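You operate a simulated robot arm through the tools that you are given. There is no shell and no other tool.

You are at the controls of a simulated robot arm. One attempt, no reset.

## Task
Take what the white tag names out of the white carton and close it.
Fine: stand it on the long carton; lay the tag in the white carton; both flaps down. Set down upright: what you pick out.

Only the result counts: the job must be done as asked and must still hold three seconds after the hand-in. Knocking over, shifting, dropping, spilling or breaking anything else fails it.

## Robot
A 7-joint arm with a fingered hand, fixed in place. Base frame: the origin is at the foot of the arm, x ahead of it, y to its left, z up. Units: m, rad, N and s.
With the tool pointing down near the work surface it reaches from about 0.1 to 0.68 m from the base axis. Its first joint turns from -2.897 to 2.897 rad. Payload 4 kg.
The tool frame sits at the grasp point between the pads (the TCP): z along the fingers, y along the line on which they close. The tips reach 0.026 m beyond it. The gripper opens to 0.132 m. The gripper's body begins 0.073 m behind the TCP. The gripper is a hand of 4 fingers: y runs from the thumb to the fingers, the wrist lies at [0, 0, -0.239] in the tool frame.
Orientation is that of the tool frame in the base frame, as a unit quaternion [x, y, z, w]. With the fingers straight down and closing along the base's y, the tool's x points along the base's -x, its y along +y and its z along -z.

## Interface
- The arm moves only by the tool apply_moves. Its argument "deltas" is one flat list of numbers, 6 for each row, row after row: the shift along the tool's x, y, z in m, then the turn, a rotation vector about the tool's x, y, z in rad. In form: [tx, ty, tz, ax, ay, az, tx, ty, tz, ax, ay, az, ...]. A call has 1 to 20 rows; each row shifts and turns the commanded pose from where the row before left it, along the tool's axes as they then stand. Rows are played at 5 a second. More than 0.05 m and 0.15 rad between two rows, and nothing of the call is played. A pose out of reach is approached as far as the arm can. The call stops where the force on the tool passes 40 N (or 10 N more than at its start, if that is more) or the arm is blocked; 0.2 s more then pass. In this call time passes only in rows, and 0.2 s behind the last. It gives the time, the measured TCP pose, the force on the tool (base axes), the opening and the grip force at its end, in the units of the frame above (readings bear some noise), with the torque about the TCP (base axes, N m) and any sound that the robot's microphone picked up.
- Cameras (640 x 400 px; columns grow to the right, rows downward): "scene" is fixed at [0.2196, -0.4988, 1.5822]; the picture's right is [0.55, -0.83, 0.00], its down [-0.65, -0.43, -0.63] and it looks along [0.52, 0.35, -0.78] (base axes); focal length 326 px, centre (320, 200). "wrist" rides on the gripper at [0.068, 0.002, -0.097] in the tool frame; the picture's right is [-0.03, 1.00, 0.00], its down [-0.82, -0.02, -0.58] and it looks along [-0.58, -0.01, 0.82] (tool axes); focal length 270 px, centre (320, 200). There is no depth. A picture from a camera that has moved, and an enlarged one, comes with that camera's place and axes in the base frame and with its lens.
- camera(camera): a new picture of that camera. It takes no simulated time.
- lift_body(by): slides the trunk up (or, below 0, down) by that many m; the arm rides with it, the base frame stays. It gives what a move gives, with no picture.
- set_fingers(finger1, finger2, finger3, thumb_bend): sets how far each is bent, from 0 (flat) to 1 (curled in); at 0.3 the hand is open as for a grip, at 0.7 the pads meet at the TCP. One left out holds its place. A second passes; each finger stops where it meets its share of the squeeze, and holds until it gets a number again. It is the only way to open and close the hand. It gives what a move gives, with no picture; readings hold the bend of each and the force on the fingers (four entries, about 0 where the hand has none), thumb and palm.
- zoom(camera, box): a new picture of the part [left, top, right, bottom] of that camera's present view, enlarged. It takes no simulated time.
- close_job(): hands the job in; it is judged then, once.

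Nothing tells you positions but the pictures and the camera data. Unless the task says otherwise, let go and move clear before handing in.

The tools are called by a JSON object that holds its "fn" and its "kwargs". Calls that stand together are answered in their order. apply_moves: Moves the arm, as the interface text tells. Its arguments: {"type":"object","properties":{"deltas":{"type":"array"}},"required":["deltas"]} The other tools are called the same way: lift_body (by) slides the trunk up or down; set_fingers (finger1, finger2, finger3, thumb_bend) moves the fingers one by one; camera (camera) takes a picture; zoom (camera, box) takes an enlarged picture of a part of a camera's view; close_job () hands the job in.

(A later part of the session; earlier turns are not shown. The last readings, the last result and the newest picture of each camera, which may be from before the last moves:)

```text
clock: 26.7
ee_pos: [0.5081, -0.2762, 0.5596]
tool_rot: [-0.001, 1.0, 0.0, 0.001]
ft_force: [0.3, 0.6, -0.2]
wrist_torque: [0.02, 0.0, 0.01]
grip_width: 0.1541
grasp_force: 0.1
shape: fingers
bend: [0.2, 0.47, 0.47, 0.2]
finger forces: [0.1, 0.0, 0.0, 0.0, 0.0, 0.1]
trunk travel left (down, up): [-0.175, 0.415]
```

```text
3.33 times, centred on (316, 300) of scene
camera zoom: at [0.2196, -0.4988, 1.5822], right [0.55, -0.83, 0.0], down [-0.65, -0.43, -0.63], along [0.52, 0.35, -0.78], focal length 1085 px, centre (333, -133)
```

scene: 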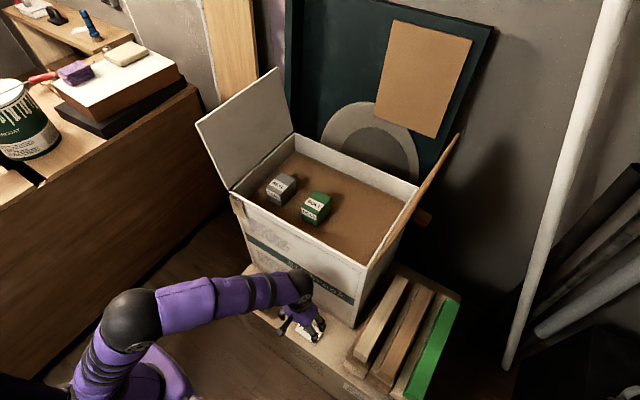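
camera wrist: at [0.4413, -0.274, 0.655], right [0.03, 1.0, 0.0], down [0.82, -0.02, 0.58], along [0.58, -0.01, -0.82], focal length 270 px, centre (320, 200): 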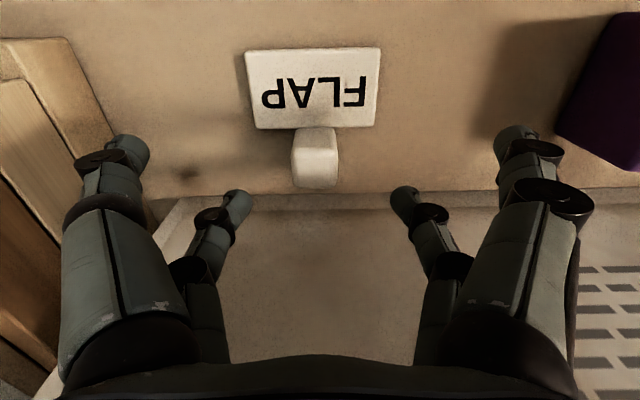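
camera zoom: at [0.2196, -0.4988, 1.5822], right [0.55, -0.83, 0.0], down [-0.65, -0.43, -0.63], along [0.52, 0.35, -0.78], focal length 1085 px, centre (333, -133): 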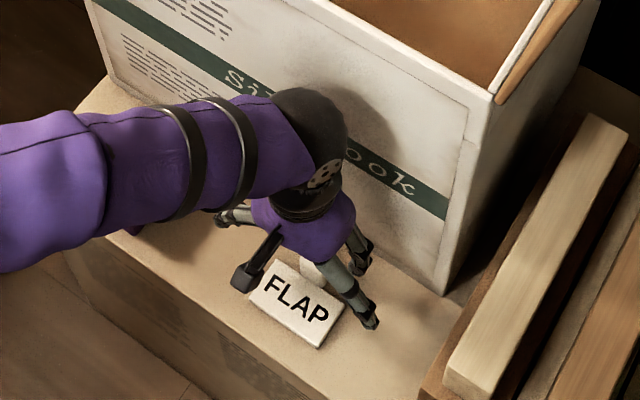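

{"fn": "set_fingers", "kwargs": {"finger1": 0.3, "thumb_bend": 0.3}}

{"fn": "apply_moves", "kwargs": {"deltas": [0, -0.002, 0.02, 0, 0, 0, 0, 0, 0.02, 0, 0, 0, 0, 0, 0.018, 0, 0, 0]}}

{"fn": "camera", "kwargs": {"camera": "wrist"}}

{"fn": "zoom", "kwargs": {"camera": "scene", "box": [260, 260, 388, 340]}}

```text
clock: 27.7
ee_pos: [0.5084, -0.276, 0.5589]
tool_rot: [0.0, 1.0, 0.0, 0.0]
ft_force: [0.0, 0.2, -0.4]
wrist_torque: [-0.03, -0.01, -0.01]
grip_width: 0.1336
grasp_force: 0.1
shape: fingers
bend: [0.3, 0.47, 0.47, 0.3]
finger forces: [0.0, 0.0, 0.0, 0.0, 0.1, 0.1]
trunk travel left (down, up): [-0.175, 0.415]
```

```text
clock: 28.5
ee_pos: [0.5086, -0.2796, 0.5004]
tool_rot: [0.0, 1.0, 0.0, 0.001]
ft_force: [0.2, -0.1, -0.3]
wrist_torque: [0.03, 0.02, 0.02]
grip_width: 0.1333
grasp_force: 0.1
shape: fingers
bend: [0.3, 0.47, 0.47, 0.3]
finger forces: [0.0, 0.0, 0.0, 0.0, 0.0, 0.0]
trunk travel left (down, up): [-0.175, 0.415]
```

```text
taken
camera wrist: at [0.441, -0.2775, 0.5974], right [0.03, 1.0, 0.0], down [0.82, -0.02, 0.58], along [0.58, -0.01, -0.82], focal length 270 px, centre (320, 200)
```

wrist: 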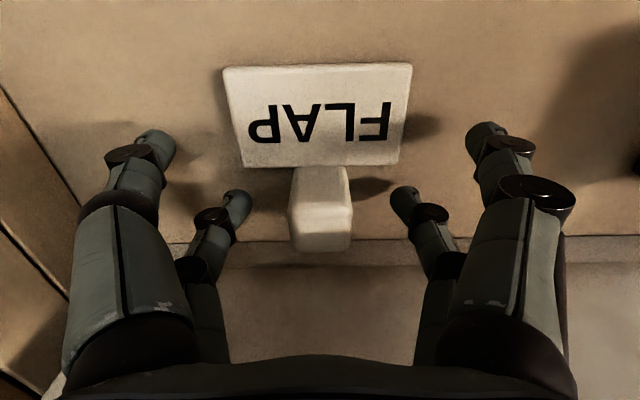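

```text
5.00 times, centred on (324, 300) of scene
camera zoom: at [0.2196, -0.4988, 1.5822], right [0.55, -0.83, 0.0], down [-0.65, -0.43, -0.63], along [0.52, 0.35, -0.78], focal length 1628 px, centre (300, -300)
```

zoom: 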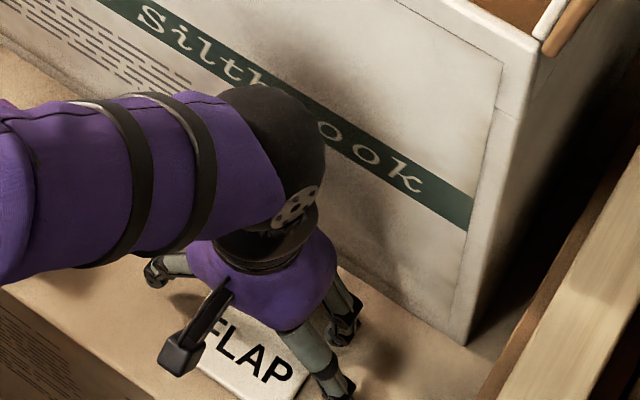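

The far pair straddles the knob. Closing just those two.

{"fn": "set_fingers", "kwargs": {"finger2": 0.75, "finger3": 0.75}}

{"fn": "camera", "kwargs": {"camera": "wrist"}}

```text
clock: 29.5
ee_pos: [0.5088, -0.2793, 0.5009]
tool_rot: [0.0, 1.0, -0.001, 0.001]
ft_force: [0.2, -1.0, 1.0]
wrist_torque: [0.03, -0.01, -0.02]
grip_width: 0.1334
grasp_force: 6.5
shape: fingers
bend: [0.3, 0.63, 0.63, 0.3]
finger forces: [0.0, 6.7, 6.7, 0.1, 0.0, 0.0]
trunk travel left (down, up): [-0.175, 0.415]
```

```text
taken
camera wrist: at [0.4411, -0.2775, 0.5975], right [0.03, 1.0, 0.0], down [0.82, -0.02, 0.58], along [0.58, -0.01, -0.82], focal length 270 px, centre (320, 200)
```

wrist: 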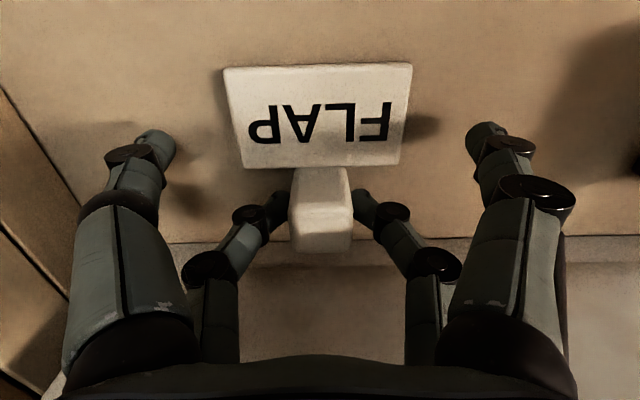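

Knob gripped (6.7 N each side). Test lift of about 3 cm, then look.

{"fn": "apply_moves", "kwargs": {"deltas": [0, 0, -0.008, 0, 0, 0, 0, 0, -0.012, 0, 0, 0, 0, 0, -0.012, 0, 0, 0]}}

{"fn": "camera", "kwargs": {"camera": "wrist"}}

{"fn": "zoom", "kwargs": {"camera": "scene", "box": [260, 260, 388, 340]}}

```text
clock: 30.3
ee_pos: [0.509, -0.279, 0.5295]
tool_rot: [0.0, 1.0, 0.0, 0.001]
ft_force: [0.6, 0.7, -0.2]
wrist_torque: [0.01, -0.03, -0.02]
grip_width: 0.1336
grasp_force: 7.0
shape: fingers
bend: [0.3, 0.63, 0.63, 0.3]
finger forces: [0.0, 6.6, 6.8, 0.1, 0.0, 0.0]
trunk travel left (down, up): [-0.175, 0.415]
```

```text
taken
camera wrist: at [0.4422, -0.2774, 0.6284], right [0.03, 1.0, 0.0], down [0.82, -0.02, 0.58], along [0.58, -0.01, -0.82], focal length 270 px, centre (320, 200)
```

wrist: 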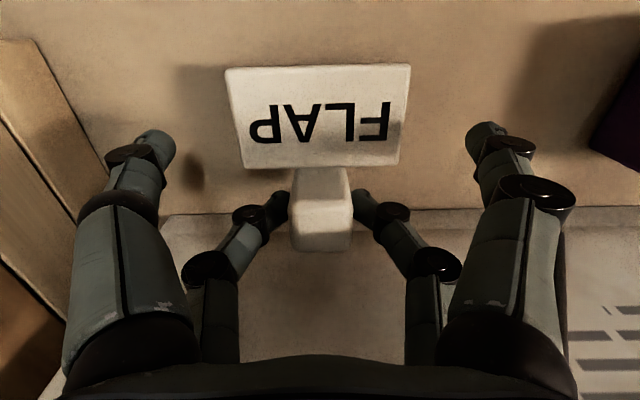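

```text
5.00 times, centred on (324, 300) of scene
camera zoom: at [0.2196, -0.4988, 1.5822], right [0.55, -0.83, 0.0], down [-0.65, -0.43, -0.63], along [0.52, 0.35, -0.78], focal length 1628 px, centre (300, -300)
```

zoom: 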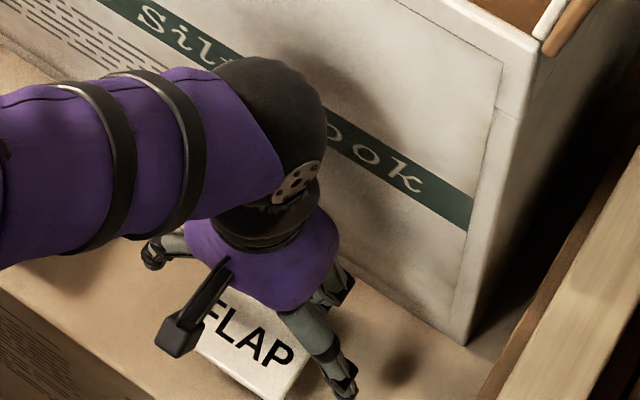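

The tag lifts level with no droop. I'll retract from the carton face, tuck the open fingers slightly, and raise the trunk.

{"fn": "apply_moves", "kwargs": {"deltas": [0.02, 0, -0.01, 0, 0, 0, 0.03, 0, -0.01, 0, 0, 0, 0.02, 0, -0.02, 0, 0, 0]}}

{"fn": "set_fingers", "kwargs": {"finger1": 0.4, "thumb_bend": 0.4}}

{"fn": "lift_body", "kwargs": {"by": 0.35}}

{"fn": "camera", "kwargs": {"camera": "wrist"}}

{"fn": "camera", "kwargs": {"camera": "scene"}}

```text
clock: 31.1
ee_pos: [0.4371, -0.2773, 0.5684]
tool_rot: [-0.001, 1.0, 0.0, 0.0]
ft_force: [0.2, 0.1, -0.5]
wrist_torque: [0.0, 0.03, 0.05]
grip_width: 0.1336
grasp_force: 7.3
shape: fingers
bend: [0.3, 0.63, 0.63, 0.3]
finger forces: [0.0, 6.7, 6.7, 0.0, 0.0, 0.1]
trunk travel left (down, up): [-0.175, 0.415]
```

```text
clock: 32.1
ee_pos: [0.4368, -0.2772, 0.5692]
tool_rot: [-0.001, 1.0, 0.001, 0.0]
ft_force: [0.5, 0.5, -0.3]
wrist_torque: [-0.01, 0.0, -0.03]
grip_width: 0.1006
grasp_force: 6.3
shape: fingers
bend: [0.4, 0.63, 0.63, 0.4]
finger forces: [0.0, 6.7, 6.7, 0.0, 0.0, 0.1]
trunk travel left (down, up): [-0.175, 0.415]
```

```text
clock: 35.5
ee_pos: [0.4366, -0.2766, 0.9185]
tool_rot: [-0.001, 1.0, -0.001, 0.0]
ft_force: [0.0, -0.1, -0.3]
wrist_torque: [-0.01, 0.0, 0.03]
grip_width: 0.1006
grasp_force: 6.8
shape: fingers
bend: [0.4, 0.63, 0.63, 0.4]
finger forces: [0.0, 6.7, 6.7, 0.1, 0.0, 0.1]
trunk travel left (down, up): [-0.525, 0.065]
```

```text
taken
camera wrist: at [0.37, -0.2745, 1.0157], right [0.03, 1.0, 0.0], down [0.82, -0.02, 0.58], along [0.58, -0.01, -0.82], focal length 270 px, centre (320, 200)
```

wrist: 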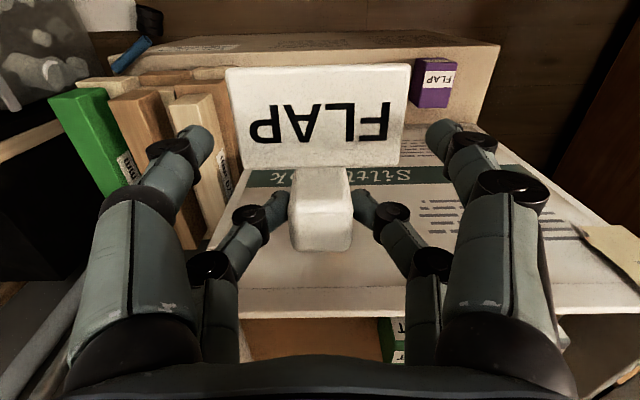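

```text
taken
```

scene: 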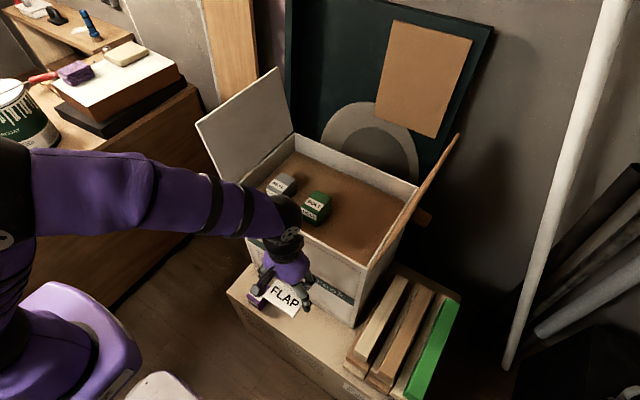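

The tag is still level. Now up and over the front rim into the carton, toward (0.645, -0.29).

{"fn": "apply_moves", "kwargs": {"deltas": [0, 0, -0.025, 0, 0, 0, 0, 0, -0.025, 0, 0, 0, -0.03, -0.002, 0, 0, 0, 0, -0.04, -0.003, 0, 0, 0, 0, -0.04, -0.003, 0, 0, 0, 0, -0.04, -0.003, 0, 0, 0, 0, -0.04, -0.002, 0, 0, 0, 0, -0.018, 0, 0, 0, 0, 0]}}

{"fn": "camera", "kwargs": {"camera": "wrist"}}

{"fn": "camera", "kwargs": {"camera": "scene"}}

```text
clock: 37.3
ee_pos: [0.6449, -0.2893, 0.9681]
tool_rot: [0.001, 1.0, 0.0, 0.0]
ft_force: [-0.6, -0.2, 0.8]
wrist_torque: [-0.01, -0.01, 0.04]
grip_width: 0.1004
grasp_force: 6.9
shape: fingers
bend: [0.4, 0.63, 0.63, 0.4]
finger forces: [0.1, 6.6, 6.6, 0.0, 0.1, 0.0]
trunk travel left (down, up): [-0.525, 0.065]
```

```text
taken
camera wrist: at [0.5783, -0.2872, 1.066], right [0.03, 1.0, 0.0], down [0.82, -0.02, 0.58], along [0.58, -0.01, -0.82], focal length 270 px, centre (320, 200)
```

wrist: 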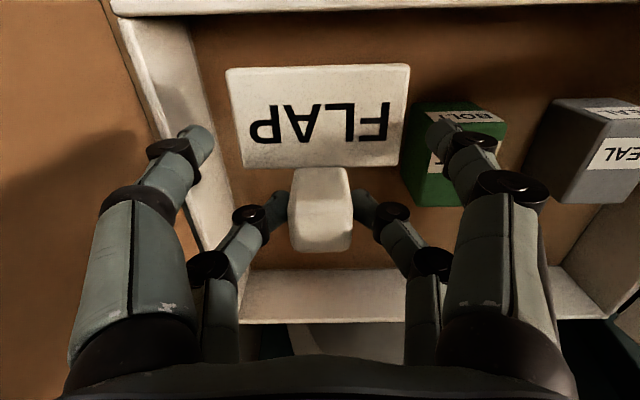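

```text
taken
```

scene: 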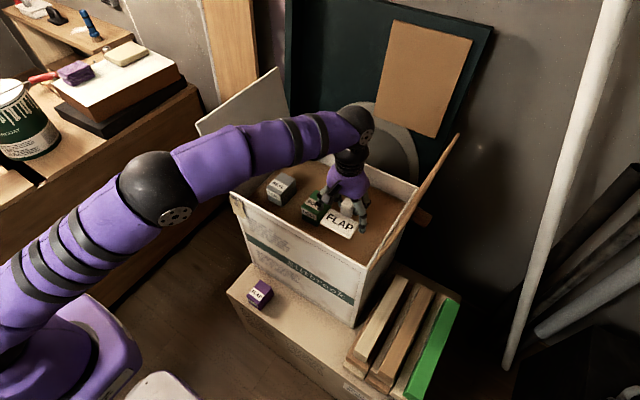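

Good clearance on all sides. Descending to just above the carton floor.

{"fn": "apply_moves", "kwargs": {"deltas": [-0.008, 0, 0.025, 0, 0, 0, 0, 0, 0.03, 0, 0, 0, 0, 0, 0.03, 0, 0, 0, 0, 0, 0.015, 0, 0, 0]}}

{"fn": "camera", "kwargs": {"camera": "wrist"}}

{"fn": "zoom", "kwargs": {"camera": "scene", "box": [260, 150, 420, 250]}}

```text
clock: 38.3
ee_pos: [0.6519, -0.2917, 0.8695]
tool_rot: [0.0, 1.0, 0.001, 0.0]
ft_force: [1.2, -0.3, -0.5]
wrist_torque: [0.0, -0.05, 0.0]
grip_width: 0.1004
grasp_force: 6.3
shape: fingers
bend: [0.4, 0.63, 0.63, 0.4]
finger forces: [0.1, 6.7, 6.6, 0.1, 0.0, 0.0]
trunk travel left (down, up): [-0.525, 0.065]
```

```text
taken
camera wrist: at [0.586, -0.289, 0.9657], right [0.03, 1.0, 0.0], down [0.82, -0.02, 0.58], along [0.58, -0.01, -0.82], focal length 270 px, centre (320, 200)
```

wrist: 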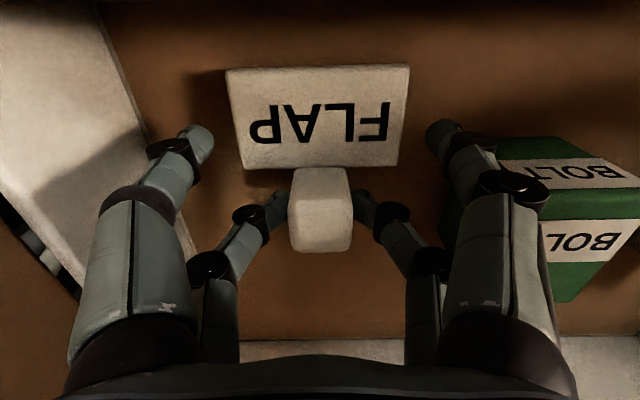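

```text
4.00 times, centred on (340, 200) of scene
camera zoom: at [0.2196, -0.4988, 1.5822], right [0.55, -0.83, 0.0], down [-0.65, -0.43, -0.63], along [0.52, 0.35, -0.78], focal length 1302 px, centre (240, 200)
```

zoom: 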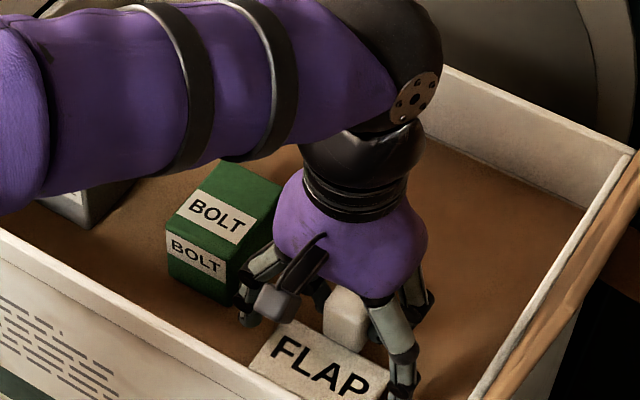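

{"fn": "apply_moves", "kwargs": {"deltas": [0, 0, 0.005, 0, 0, 0, 0, 0, 0.004, 0, 0, 0]}}

{"fn": "apply_moves", "kwargs": {"deltas": [0, 0, 0.003, 0, 0, 0]}}

{"fn": "apply_moves", "kwargs": {"deltas": [0, 0, 0.002, 0, 0, 0]}}

```text
clock: 38.9
ee_pos: [0.6537, -0.2902, 0.8595]
tool_rot: [0.001, 1.0, 0.0, 0.0]
ft_force: [-0.8, -0.1, -0.5]
wrist_torque: [-0.05, 0.05, 0.02]
grip_width: 0.1004
grasp_force: 6.6
shape: fingers
bend: [0.4, 0.63, 0.63, 0.4]
finger forces: [0.0, 6.6, 6.6, 0.0, 0.1, 0.1]
trunk travel left (down, up): [-0.525, 0.065]
```

```text
clock: 39.3
ee_pos: [0.6527, -0.2901, 0.8561]
tool_rot: [0.0, 1.0, 0.0, 0.0]
ft_force: [-0.4, -0.7, -0.5]
wrist_torque: [-0.01, 0.03, 0.03]
grip_width: 0.1003
grasp_force: 6.9
shape: fingers
bend: [0.4, 0.63, 0.63, 0.4]
finger forces: [0.0, 6.6, 6.6, 0.0, 0.1, 0.0]
trunk travel left (down, up): [-0.525, 0.065]
```

```text
clock: 39.7
ee_pos: [0.6525, -0.2898, 0.8556]
tool_rot: [0.0, 1.0, 0.001, 0.0]
ft_force: [0.7, 0.1, -0.8]
wrist_torque: [-0.01, -0.01, 0.0]
grip_width: 0.1004
grasp_force: 6.4
shape: fingers
bend: [0.4, 0.63, 0.63, 0.4]
finger forces: [0.0, 6.7, 6.5, 0.1, 0.0, 0.1]
trunk travel left (down, up): [-0.525, 0.065]
```

{"fn": "apply_moves", "kwargs": {"deltas": [0, 0, 0.002, 0, 0, 0]}}

{"fn": "apply_moves", "kwargs": {"deltas": [0, 0, 0.002, 0, 0, 0]}}

```text
clock: 40.1
ee_pos: [0.652, -0.29, 0.8544]
tool_rot: [0.0, 1.0, 0.0, 0.001]
ft_force: [-0.3, 0.3, 5.8]
wrist_torque: [0.02, -0.12, 0.0]
grip_width: 0.1006
grasp_force: 7.4
shape: fingers
bend: [0.4, 0.63, 0.63, 0.4]
finger forces: [0.0, 8.3, 7.7, 0.0, 0.1, 0.0]
trunk travel left (down, up): [-0.525, 0.065]
```

```text
clock: 40.5
ee_pos: [0.6532, -0.29, 0.8516]
tool_rot: [0.0, 1.0, 0.0, 0.001]
ft_force: [-4.1, 0.2, 10.0]
wrist_torque: [0.02, -0.18, -0.01]
grip_width: 0.1004
grasp_force: 8.4
shape: fingers
bend: [0.4, 0.64, 0.64, 0.4]
finger forces: [0.0, 9.1, 8.9, 0.0, 0.1, 0.0]
trunk travel left (down, up): [-0.525, 0.065]
```

Contact with the carton floor. I'll relieve 1.5 mm and open the pair gently.

{"fn": "apply_moves", "kwargs": {"deltas": [0, 0, -0.002, 0, 0, 0]}}

{"fn": "set_fingers", "kwargs": {"finger2": 0.45, "finger3": 0.45}}

{"fn": "camera", "kwargs": {"camera": "wrist"}}

```text
clock: 40.9
ee_pos: [0.6519, -0.2892, 0.8524]
tool_rot: [0.0, 1.0, 0.0, 0.0]
ft_force: [-2.9, -1.4, 7.0]
wrist_torque: [-0.07, -0.08, -0.01]
grip_width: 0.1003
grasp_force: 8.5
shape: fingers
bend: [0.4, 0.64, 0.64, 0.4]
finger forces: [0.0, 7.6, 8.8, 0.0, 0.1, 0.0]
trunk travel left (down, up): [-0.525, 0.065]
```

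```text
clock: 41.9
ee_pos: [0.6535, -0.2891, 0.8535]
tool_rot: [0.0, 1.0, 0.0, -0.001]
ft_force: [0.8, -0.3, 0.3]
wrist_torque: [-0.02, 0.02, 0.02]
grip_width: 0.1005
grasp_force: 0.1
shape: fingers
bend: [0.4, 0.45, 0.45, 0.4]
finger forces: [0.1, 0.0, 0.1, 0.0, 0.0, 0.1]
trunk travel left (down, up): [-0.525, 0.065]
```

```text
taken
camera wrist: at [0.5861, -0.2872, 0.9497], right [0.03, 1.0, 0.0], down [0.82, -0.02, 0.58], along [0.58, -0.01, -0.82], focal length 270 px, centre (320, 200)
```

wrist: 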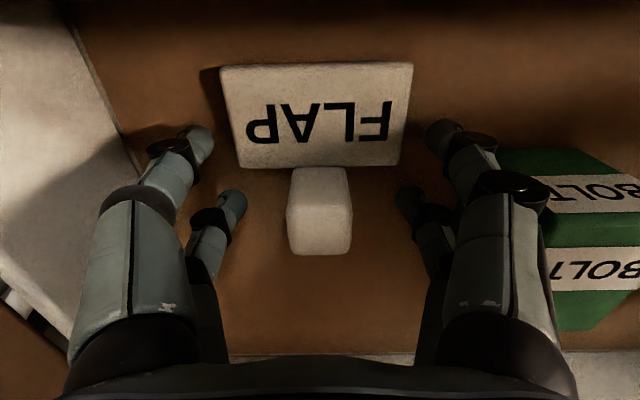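

The tag lies flat in the carton. I'll raise the hand straight up and retract to the front.

{"fn": "apply_moves", "kwargs": {"deltas": [0, 0, -0.015, 0, 0, 0, 0, 0, -0.03, 0, 0, 0, 0, 0, -0.04, 0, 0, 0, 0, 0, -0.04, 0, 0, 0, 0.03, 0, -0.01, 0, 0, 0, 0.04, 0, 0, 0, 0, 0, 0.04, 0, 0, 0, 0, 0, 0.04, 0, 0, 0, 0, 0]}}

{"fn": "set_fingers", "kwargs": {"finger1": 0.7, "finger2": 0.7, "finger3": 0.7, "thumb_bend": 0.7}}

{"fn": "camera", "kwargs": {"camera": "scene"}}

{"fn": "camera", "kwargs": {"camera": "wrist"}}

```text
clock: 43.7
ee_pos: [0.5026, -0.2906, 0.9861]
tool_rot: [0.0, 1.0, -0.001, 0.0]
ft_force: [-0.3, 0.3, -0.1]
wrist_torque: [-0.04, 0.0, -0.03]
grip_width: 0.1002
grasp_force: 0.0
shape: fingers
bend: [0.4, 0.45, 0.45, 0.4]
finger forces: [0.1, 0.0, 0.1, 0.0, 0.0, 0.0]
trunk travel left (down, up): [-0.525, 0.065]
```

```text
clock: 44.7
ee_pos: [0.5024, -0.2908, 0.9854]
tool_rot: [0.0, 1.0, 0.001, 0.0]
ft_force: [-0.5, 0.5, 0.1]
wrist_torque: [-0.02, -0.04, -0.01]
grip_width: 0.0015
grasp_force: 0.0
shape: fingers
bend: [0.7, 0.7, 0.7, 0.7]
finger forces: [0.1, 0.1, 0.0, 0.1, 0.1, 0.1]
trunk travel left (down, up): [-0.525, 0.065]
```

```text
taken
```

scene: 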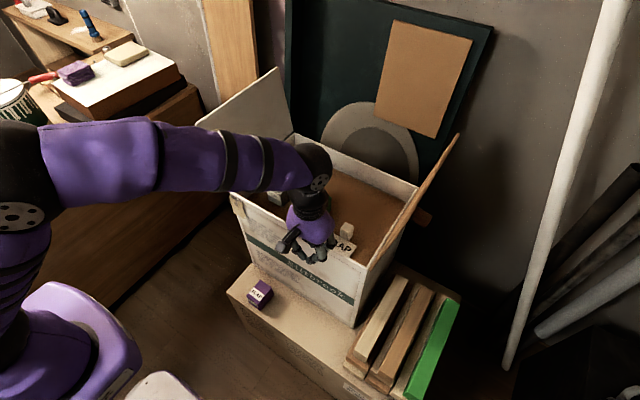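

```text
taken
camera wrist: at [0.4357, -0.2876, 1.0825], right [0.03, 1.0, 0.0], down [0.82, -0.02, 0.58], along [0.58, -0.01, -0.82], focal length 270 px, centre (320, 200)
```

wrist: 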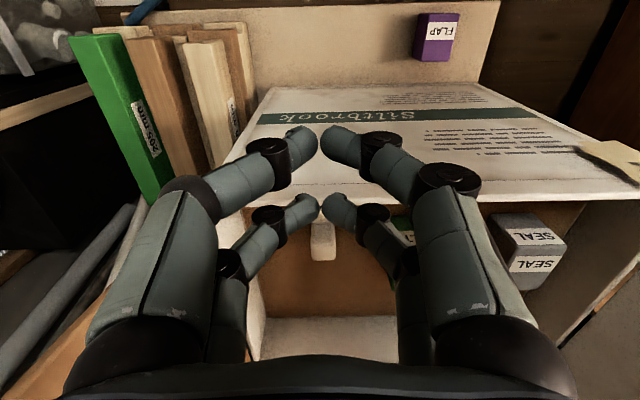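

Before the flaps, I'll check the right flap and the brown piece beside it.

{"fn": "zoom", "kwargs": {"camera": "scene", "box": [340, 110, 500, 310]}}

{"fn": "zoom", "kwargs": {"camera": "scene", "box": [190, 60, 350, 260]}}

```text
2.00 times, centred on (420, 210) of scene
camera zoom: at [0.2196, -0.4988, 1.5822], right [0.55, -0.83, 0.0], down [-0.65, -0.43, -0.63], along [0.52, 0.35, -0.78], focal length 651 px, centre (120, 180)
```

zoom: 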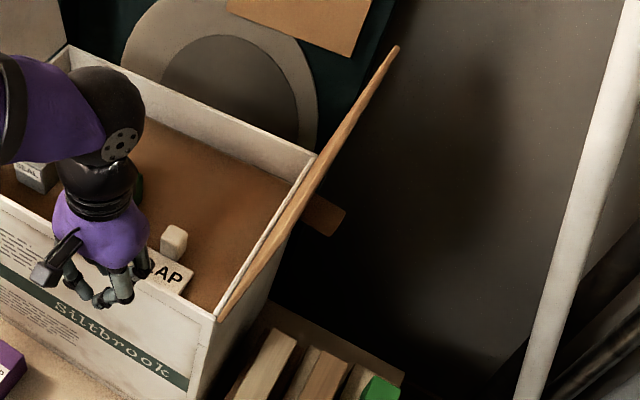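

```text
2.00 times, centred on (270, 160) of scene
camera zoom: at [0.2196, -0.4988, 1.5822], right [0.55, -0.83, 0.0], down [-0.65, -0.43, -0.63], along [0.52, 0.35, -0.78], focal length 651 px, centre (420, 280)
```

zoom: 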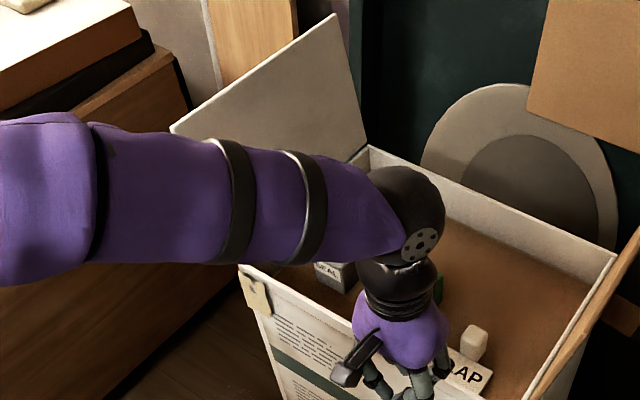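

There's a brown piece on the outer side of the right flap that I don't understand. I'll move right and up in front to see the flap's outside with the wrist camera.

{"fn": "apply_moves", "kwargs": {"deltas": [0.02, -0.03, -0.02, 0, 0, 0, 0.02, -0.03, -0.02, 0, 0, 0, 0.01, -0.04, -0.02, 0, 0, 0, 0, -0.04, -0.02, 0, 0, 0, 0, -0.04, -0.01, 0, 0, 0, 0, -0.04, 0, 0, 0, 0]}}

{"fn": "camera", "kwargs": {"camera": "wrist"}}

{"fn": "camera", "kwargs": {"camera": "scene"}}

```text
clock: 46.1
ee_pos: [0.4512, -0.5088, 1.0758]
tool_rot: [0.0, 1.0, 0.0, -0.001]
ft_force: [0.3, 0.8, 0.5]
wrist_torque: [-0.03, 0.01, 0.02]
grip_width: 0.0017
grasp_force: 0.0
shape: fingers
bend: [0.7, 0.7, 0.7, 0.7]
finger forces: [0.0, 0.1, 0.1, 0.0, 0.0, 0.0]
trunk travel left (down, up): [-0.525, 0.065]
```

```text
taken
camera wrist: at [0.3837, -0.5072, 1.173], right [0.03, 1.0, 0.0], down [0.82, -0.02, 0.58], along [0.58, -0.01, -0.82], focal length 270 px, centre (320, 200)
```

wrist: 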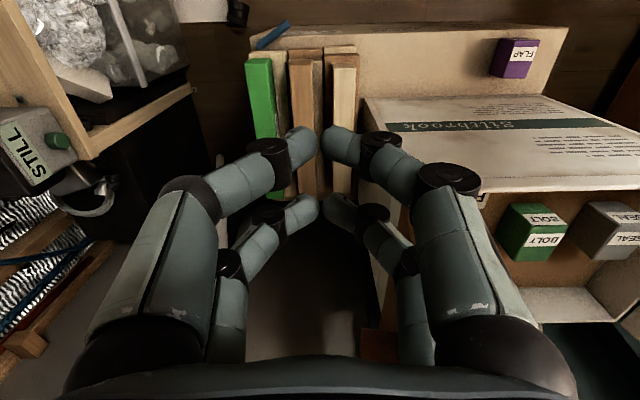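

```text
taken
```

scene: 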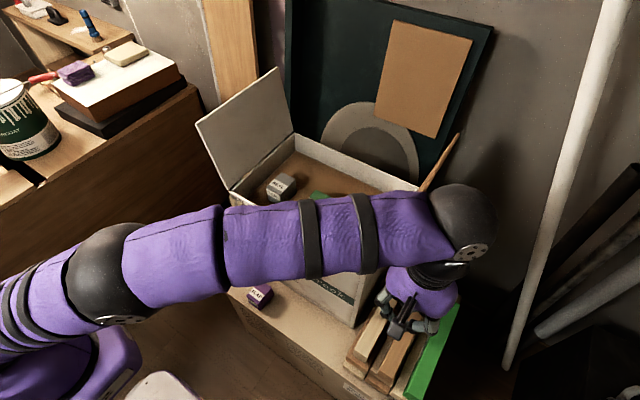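

I'll pitch the hand forward, which I also want for pushing the flaps, so the camera looks along the flap's outside.

{"fn": "apply_moves", "kwargs": {"deltas": [0, 0, 0, 0, -0.15, 0, 0, 0, 0, 0, -0.15, 0, 0, 0, 0, 0, -0.15, 0, 0, 0, 0, 0, -0.15, 0, 0, 0, 0, 0, -0.15, 0, 0, 0, 0, 0, -0.15, 0, 0, 0, 0, 0, -0.15, 0]}}

{"fn": "camera", "kwargs": {"camera": "wrist"}}

{"fn": "camera", "kwargs": {"camera": "scene"}}

```text
clock: 47.7
ee_pos: [0.4523, -0.5091, 1.0785]
tool_rot: [0.0, 0.865, 0.0, 0.502]
ft_force: [0.7, -0.7, 0.4]
wrist_torque: [-0.03, 0.02, 0.0]
grip_width: 0.0013
grasp_force: 0.1
shape: fingers
bend: [0.7, 0.7, 0.7, 0.7]
finger forces: [0.0, 0.0, 0.1, 0.1, 0.1, 0.0]
trunk travel left (down, up): [-0.525, 0.065]
```

```text
taken
camera wrist: at [0.336, -0.5075, 1.0671], right [0.01, 1.0, 0.02], down [-0.1, -0.02, 1.0], along [1.0, -0.02, 0.1], focal length 270 px, centre (320, 200)
```

wrist: 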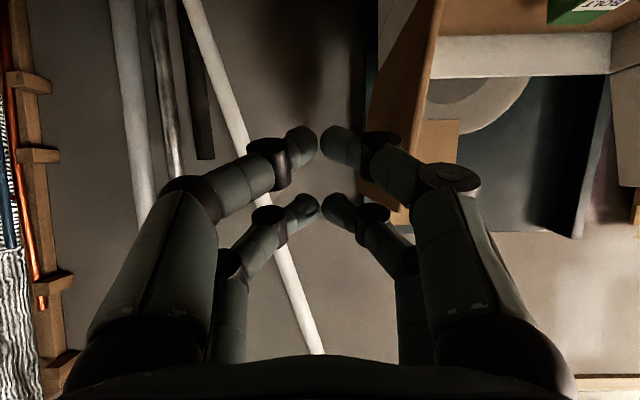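

```text
taken
```

scene: 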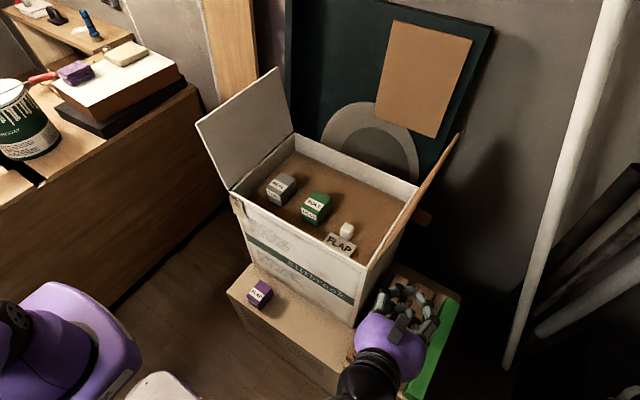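

{"fn": "zoom", "kwargs": {"camera": "wrist", "box": [320, 0, 480, 240]}}

{"fn": "zoom", "kwargs": {"camera": "scene", "box": [350, 120, 470, 280]}}

```text
1.67 times, centred on (400, 120) of wrist
camera zoom: at [0.336, -0.5075, 1.0671], right [0.01, 1.0, 0.02], down [-0.1, -0.02, 1.0], along [1.0, -0.02, 0.1], focal length 450 px, centre (187, 333)
```

zoom: 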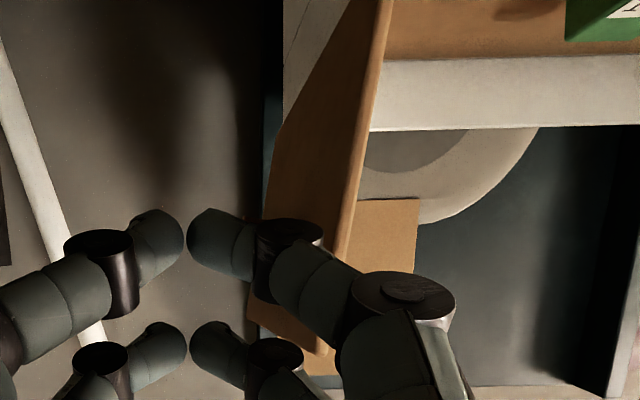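

```text
2.50 times, centred on (410, 200) of scene
camera zoom: at [0.2196, -0.4988, 1.5822], right [0.55, -0.83, 0.0], down [-0.65, -0.43, -0.63], along [0.52, 0.35, -0.78], focal length 814 px, centre (95, 200)
```

zoom: 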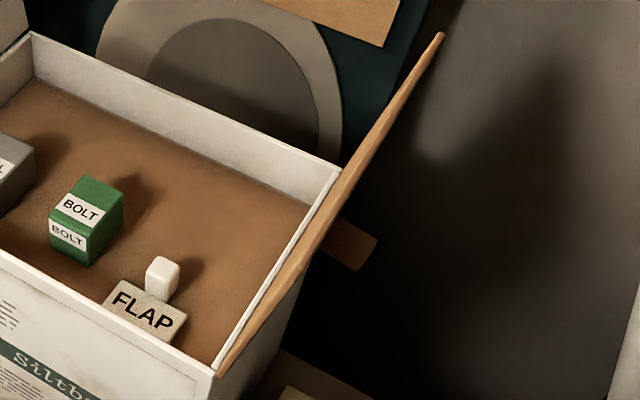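

{"fn": "set_fingers", "kwargs": {"finger1": 0.1, "finger2": 0.1, "finger3": 0.1, "thumb_bend": 0.1}}

{"fn": "camera", "kwargs": {"camera": "wrist"}}

{"fn": "zoom", "kwargs": {"camera": "wrist", "box": [300, 0, 500, 240]}}

```text
clock: 48.7
ee_pos: [0.4538, -0.5103, 1.0777]
tool_rot: [0.0, 0.866, 0.0, 0.501]
ft_force: [0.0, 0.1, 0.3]
wrist_torque: [0.01, -0.02, -0.01]
grip_width: 0.1731
grasp_force: 0.0
shape: fingers
bend: [0.1, 0.1, 0.1, 0.1]
finger forces: [0.1, 0.1, 0.1, 0.0, 0.1, 0.0]
trunk travel left (down, up): [-0.525, 0.065]
```

```text
taken
camera wrist: at [0.3362, -0.5073, 1.0665], right [0.01, 1.0, 0.02], down [-0.09, -0.02, 1.0], along [1.0, -0.01, 0.09], focal length 270 px, centre (320, 200)
```

wrist: 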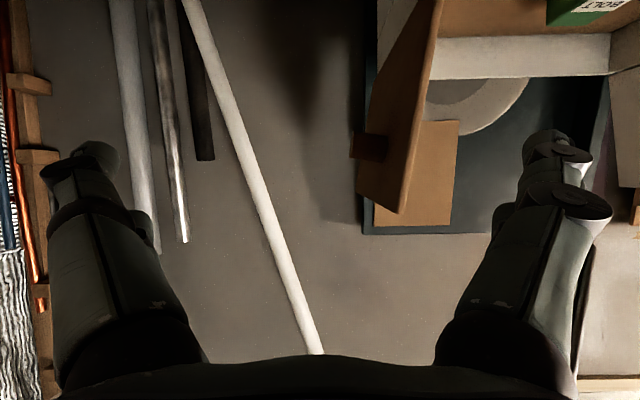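

```text
1.67 times, centred on (400, 120) of wrist
camera zoom: at [0.3362, -0.5073, 1.0665], right [0.01, 1.0, 0.02], down [-0.09, -0.02, 1.0], along [1.0, -0.01, 0.09], focal length 450 px, centre (187, 333)
```

zoom: 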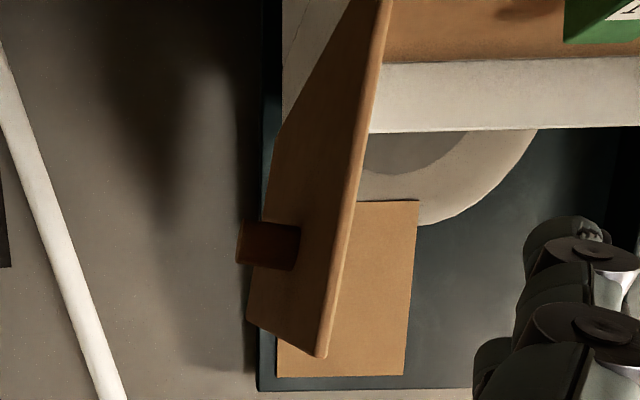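

The right flap carries a pull stub on its outside at about (0.73, -0.44, 1.03), clear of where I'll push. I'll close the hand, slide it forward along the flap's outer side at x≈0.64, and check.

{"fn": "set_fingers", "kwargs": {"finger1": 0.7, "finger2": 0.7, "finger3": 0.7, "thumb_bend": 0.7}}

{"fn": "apply_moves", "kwargs": {"deltas": [-0.0136, 0, 0.0348, 0, 0, 0, -0.0136, 0, 0.0348, 0, 0, 0, -0.0136, 0, 0.0348, 0, 0, 0, -0.0136, 0, 0.0348, 0, 0, 0, -0.0136, 0, 0.0348, 0, 0, 0]}}

{"fn": "camera", "kwargs": {"camera": "scene"}}

{"fn": "camera", "kwargs": {"camera": "wrist"}}

```text
clock: 49.7
ee_pos: [0.4542, -0.5097, 1.0779]
tool_rot: [0.0, 0.866, 0.0, 0.5]
ft_force: [0.3, -0.1, 0.0]
wrist_torque: [-0.02, -0.02, -0.01]
grip_width: 0.0016
grasp_force: 0.0
shape: fingers
bend: [0.7, 0.7, 0.7, 0.7]
finger forces: [0.0, 0.0, 0.0, 0.0, 0.0, 0.0]
trunk travel left (down, up): [-0.525, 0.065]
```

```text
clock: 50.9
ee_pos: [0.6401, -0.5091, 1.0493]
tool_rot: [0.0, 0.865, 0.001, 0.501]
ft_force: [1.0, 0.0, 0.4]
wrist_torque: [0.03, -0.03, 0.0]
grip_width: 0.0014
grasp_force: 0.1
shape: fingers
bend: [0.7, 0.7, 0.7, 0.7]
finger forces: [0.1, 0.0, 0.1, 0.0, 0.0, 0.1]
trunk travel left (down, up): [-0.525, 0.065]
```

```text
taken
```

scene: 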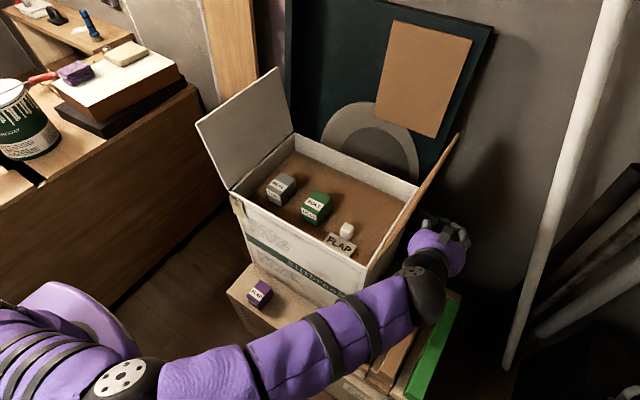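

```text
taken
camera wrist: at [0.5216, -0.508, 1.0401], right [0.01, 1.0, 0.02], down [-0.09, -0.02, 1.0], along [1.0, -0.01, 0.09], focal length 270 px, centre (320, 200)
```

wrist: 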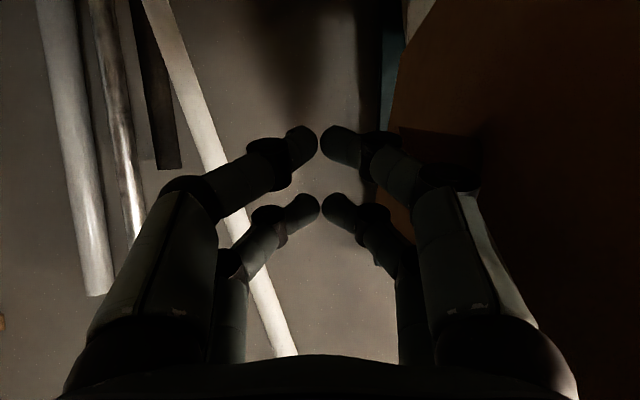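

The hand is beside the flap's outer face without touching it. Pushing toward +y in small steps.

{"fn": "apply_moves", "kwargs": {"deltas": [0, 0.02, 0, 0, 0, 0, 0, 0.02, 0, 0, 0, 0, 0, 0.02, 0, 0, 0, 0]}}

{"fn": "apply_moves", "kwargs": {"deltas": [0, 0.02, 0, 0, 0, 0, 0, 0.02, 0, 0, 0, 0]}}

{"fn": "camera", "kwargs": {"camera": "scene"}}

{"fn": "camera", "kwargs": {"camera": "wrist"}}

```text
clock: 51.7
ee_pos: [0.6402, -0.4526, 1.0584]
tool_rot: [0.0, 0.862, -0.003, 0.506]
ft_force: [6.1, -8.1, 27.5]
wrist_torque: [0.06, -0.68, 0.06]
grip_width: 0.0001
grasp_force: 21.2
shape: fingers
bend: [0.71, 0.71, 0.69, 0.7]
finger forces: [9.2, 33.2, 0.1, 0.0, 0.0, 0.0]
trunk travel left (down, up): [-0.525, 0.065]
```

```text
clock: 52.1
ee_pos: [0.6395, -0.4432, 1.0597]
tool_rot: [0.002, 0.861, -0.006, 0.509]
ft_force: [-7.2, 0.2, 10.0]
wrist_torque: [0.04, -0.17, 0.07]
grip_width: 0.0
grasp_force: 15.0
shape: fingers
bend: [0.71, 0.71, 0.69, 0.7]
finger forces: [12.4, 17.4, 0.1, 0.0, 0.1, 0.0]
trunk travel left (down, up): [-0.525, 0.065]
stopped in row 1: the force on the tool passed its limit at 44 N (the readings are from after the stop); the commanded pose is now the measured one
```

```text
taken
```

scene: 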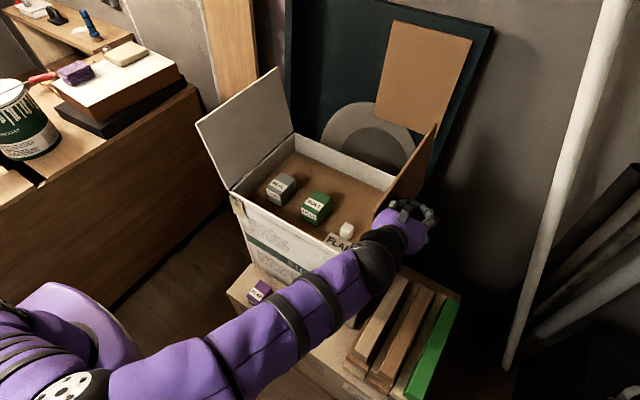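

```text
taken
camera wrist: at [0.5223, -0.4389, 1.0471], right [0.02, 1.0, 0.01], down [-0.11, -0.01, 0.99], along [0.99, -0.02, 0.11], focal length 270 px, centre (320, 200)
```

wrist: 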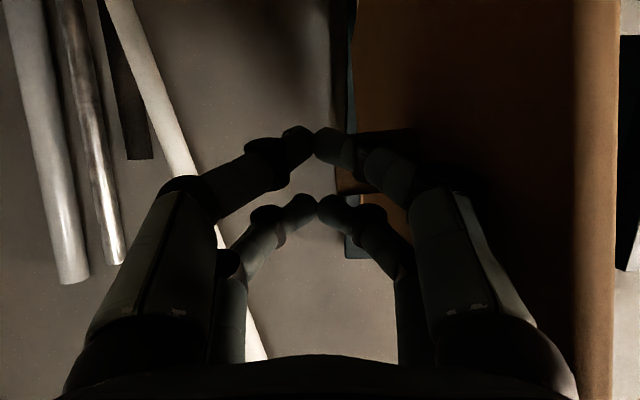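

The flap is moving, but the upward force suggests my fingertips overlap the stub. I'll look closer.

{"fn": "zoom", "kwargs": {"camera": "wrist", "box": [270, 80, 470, 240]}}

{"fn": "zoom", "kwargs": {"camera": "scene", "box": [340, 110, 468, 270]}}

```text
2.50 times, centred on (370, 160) of wrist
camera zoom: at [0.5223, -0.4389, 1.0471], right [0.02, 1.0, 0.01], down [-0.11, -0.01, 0.99], along [0.99, -0.02, 0.11], focal length 676 px, centre (195, 300)
```

zoom: 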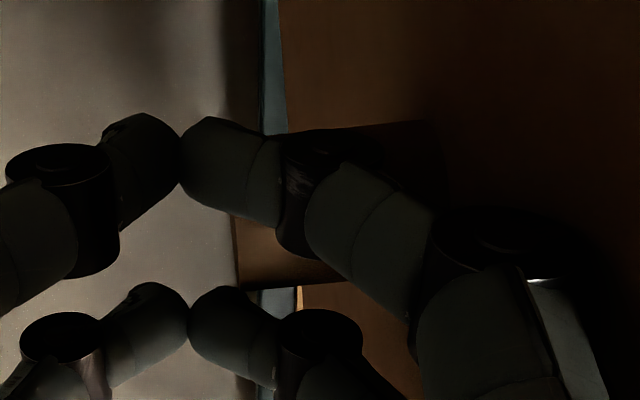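

```text
2.50 times, centred on (404, 190) of scene
camera zoom: at [0.2196, -0.4988, 1.5822], right [0.55, -0.83, 0.0], down [-0.65, -0.43, -0.63], along [0.52, 0.35, -0.78], focal length 814 px, centre (110, 225)
```

zoom: 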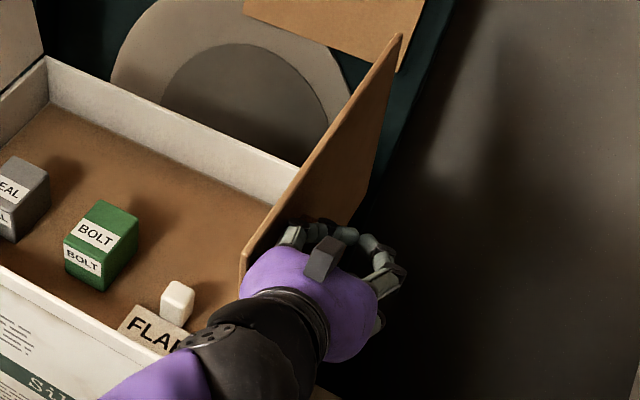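

The stub sits at x≈0.66–0.70, overlapping my fingertips, and the flap is now vertical. I'll back off, retract so I push only near the front edge, and straighten the fingers.

{"fn": "apply_moves", "kwargs": {"deltas": [0, -0.025, 0, 0, 0, 0, 0.02, 0, -0.036, 0, 0, 0, 0, 0, 0, 0, 0, 0]}}

{"fn": "set_fingers", "kwargs": {"finger1": 0.45, "finger2": 0.45, "finger3": 0.6, "thumb_bend": 0.6}}

{"fn": "camera", "kwargs": {"camera": "wrist"}}

{"fn": "zoom", "kwargs": {"camera": "scene", "box": [320, 100, 480, 300]}}

```text
clock: 52.9
ee_pos: [0.6008, -0.4626, 1.058]
tool_rot: [-0.001, 0.862, -0.003, 0.507]
ft_force: [-0.3, 0.7, 0.5]
wrist_torque: [-0.01, 0.0, 0.01]
grip_width: 0.0016
grasp_force: 0.0
shape: fingers
bend: [0.7, 0.7, 0.7, 0.7]
finger forces: [0.0, 0.0, 0.0, 0.0, 0.1, 0.1]
trunk travel left (down, up): [-0.525, 0.065]
```

```text
clock: 53.9
ee_pos: [0.6001, -0.4632, 1.0578]
tool_rot: [0.001, 0.862, -0.004, 0.508]
ft_force: [-0.4, -0.4, -0.8]
wrist_torque: [-0.02, -0.02, 0.0]
grip_width: 0.056
grasp_force: 0.2
shape: fingers
bend: [0.46, 0.45, 0.6, 0.6]
finger forces: [0.6, 0.1, 0.1, 0.0, 0.1, 0.0]
trunk travel left (down, up): [-0.525, 0.065]
```

```text
taken
camera wrist: at [0.4844, -0.4611, 1.0447], right [0.02, 1.0, 0.01], down [-0.11, -0.01, 0.99], along [0.99, -0.02, 0.11], focal length 270 px, centre (320, 200)
```

wrist: 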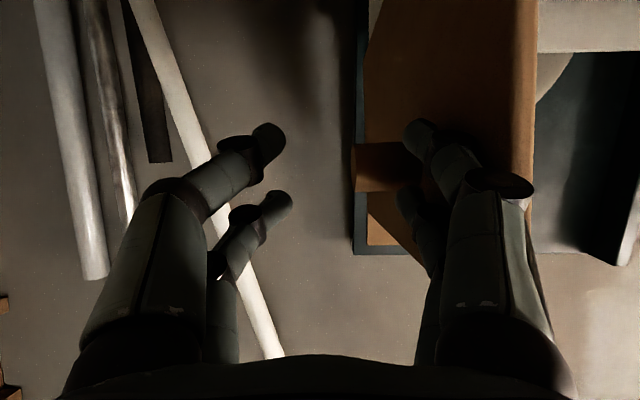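

```text
2.00 times, centred on (400, 200) of scene
camera zoom: at [0.2196, -0.4988, 1.5822], right [0.55, -0.83, 0.0], down [-0.65, -0.43, -0.63], along [0.52, 0.35, -0.78], focal length 651 px, centre (160, 200)
```

zoom: 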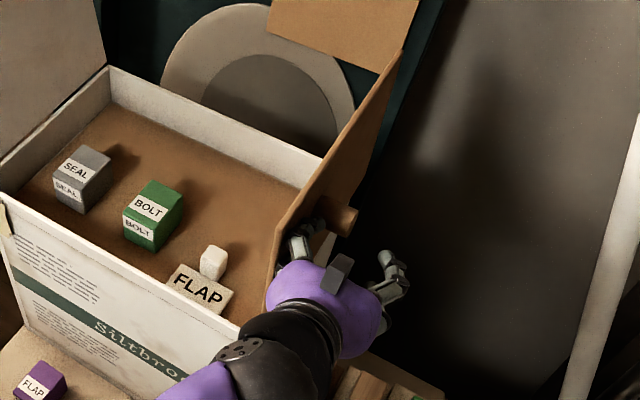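

The flap stays near vertical, and the stub (x≈0.67) is now beyond my fingertips. Pushing again toward +y.

{"fn": "apply_moves", "kwargs": {"deltas": [0, 0.02, 0, 0, 0, 0, 0, 0.02, 0, 0, 0, 0, 0, 0.02, 0, 0, 0, 0]}}

{"fn": "camera", "kwargs": {"camera": "scene"}}

{"fn": "camera", "kwargs": {"camera": "wrist"}}

```text
clock: 54.7
ee_pos: [0.5991, -0.4065, 1.0568]
tool_rot: [0.002, 0.861, -0.006, 0.508]
ft_force: [1.1, -1.0, 0.5]
wrist_torque: [0.02, -0.01, -0.02]
grip_width: 0.0549
grasp_force: 0.7
shape: fingers
bend: [0.46, 0.45, 0.6, 0.6]
finger forces: [1.1, 0.1, 0.0, 0.0, 0.0, 0.0]
trunk travel left (down, up): [-0.525, 0.065]
```

```text
taken
```

scene: 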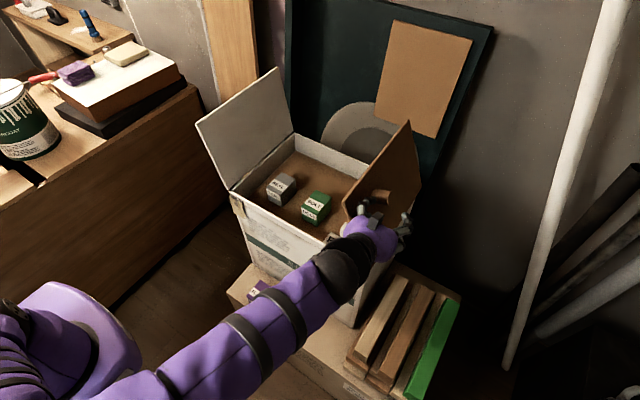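

```text
taken
camera wrist: at [0.4829, -0.4039, 1.0447], right [0.02, 1.0, 0.02], down [-0.11, -0.01, 0.99], along [0.99, -0.02, 0.11], focal length 270 px, centre (320, 200)
```

wrist: 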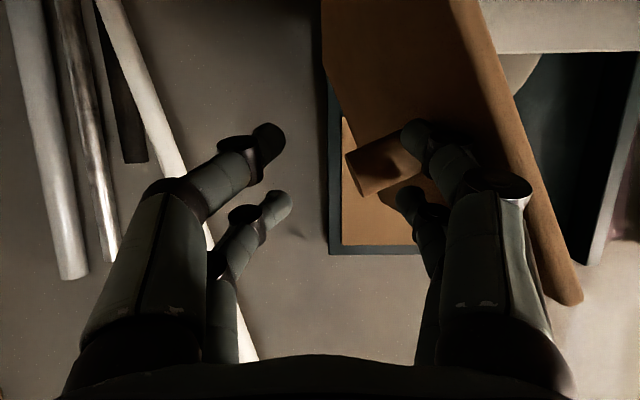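

The flap holds where I leave it and folds with little force. Continuing along the arc.

{"fn": "apply_moves", "kwargs": {"deltas": [0.0017, 0.03, 0.001, 0, 0, 0, 0.0017, 0.03, 0.001, 0, 0, 0, 0.0069, 0.022, 0.004, 0, 0, 0, 0.0069, 0.022, 0.004, 0, 0, 0]}}

{"fn": "camera", "kwargs": {"camera": "scene"}}

{"fn": "camera", "kwargs": {"camera": "wrist"}}

```text
clock: 55.7
ee_pos: [0.6018, -0.3034, 1.0389]
tool_rot: [0.002, 0.862, -0.006, 0.508]
ft_force: [1.2, -0.1, 0.3]
wrist_torque: [-0.02, 0.0, -0.01]
grip_width: 0.0558
grasp_force: 0.2
shape: fingers
bend: [0.46, 0.45, 0.6, 0.6]
finger forces: [0.6, 0.0, 0.0, 0.0, 0.0, 0.1]
trunk travel left (down, up): [-0.525, 0.065]
```

```text
taken
```

scene: 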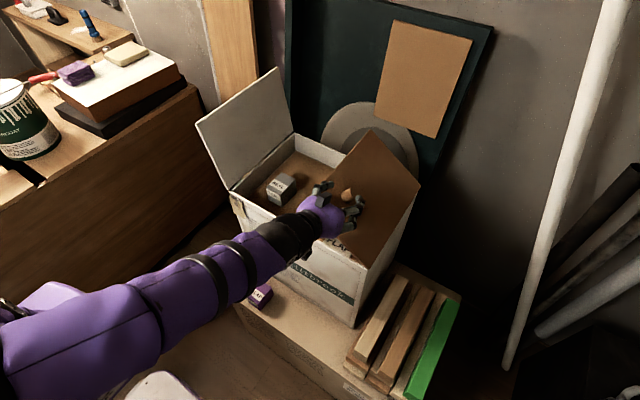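

```text
taken
camera wrist: at [0.4853, -0.3004, 1.0266], right [0.02, 1.0, 0.02], down [-0.11, -0.01, 0.99], along [0.99, -0.02, 0.11], focal length 270 px, centre (320, 200)
```

wrist: 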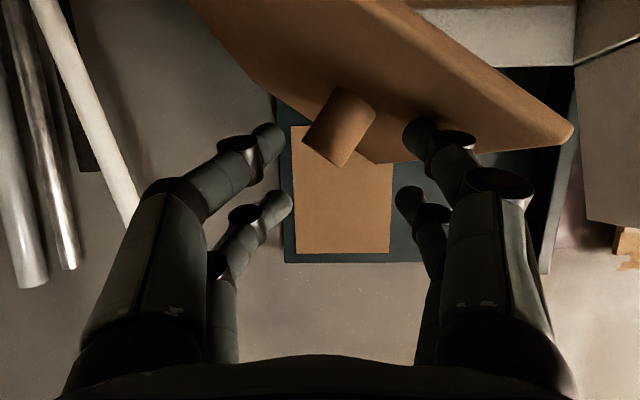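

Flap is at about 40°. Now pressing mostly downward.

{"fn": "apply_moves", "kwargs": {"deltas": [0.0173, 0.006, 0.01, 0, 0, 0, 0.0173, 0.006, 0.01, 0, 0, 0, 0.0173, 0.004, 0.01, 0, 0, 0, 0.0173, 0.002, 0.01, 0, 0, 0]}}

{"fn": "camera", "kwargs": {"camera": "scene"}}

{"fn": "camera", "kwargs": {"camera": "wrist"}}

```text
clock: 56.7
ee_pos: [0.6034, -0.2852, 0.9582]
tool_rot: [0.002, 0.862, -0.006, 0.506]
ft_force: [0.3, 0.1, -0.8]
wrist_torque: [0.02, -0.02, 0.0]
grip_width: 0.058
grasp_force: 0.1
shape: fingers
bend: [0.45, 0.45, 0.6, 0.6]
finger forces: [0.1, 0.0, 0.0, 0.1, 0.1, 0.0]
trunk travel left (down, up): [-0.525, 0.065]
```

```text
taken
```

scene: 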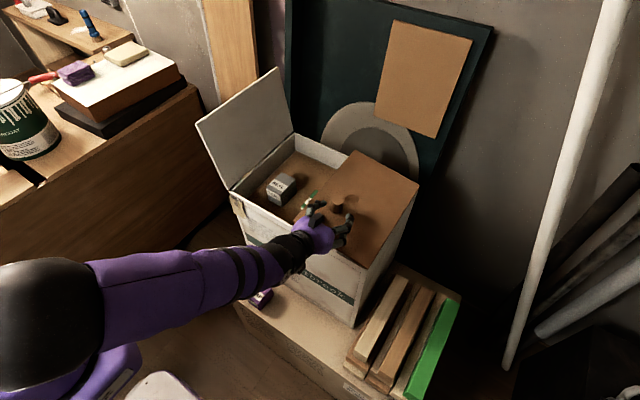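

```text
taken
camera wrist: at [0.4862, -0.2814, 0.9457], right [0.02, 1.0, 0.01], down [-0.11, -0.01, 0.99], along [0.99, -0.02, 0.11], focal length 270 px, centre (320, 200)
```

wrist: 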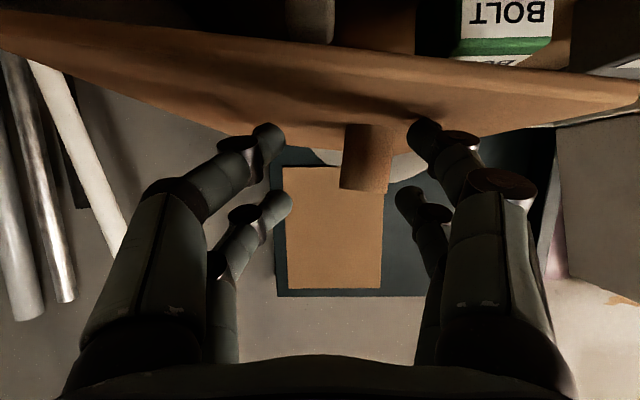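

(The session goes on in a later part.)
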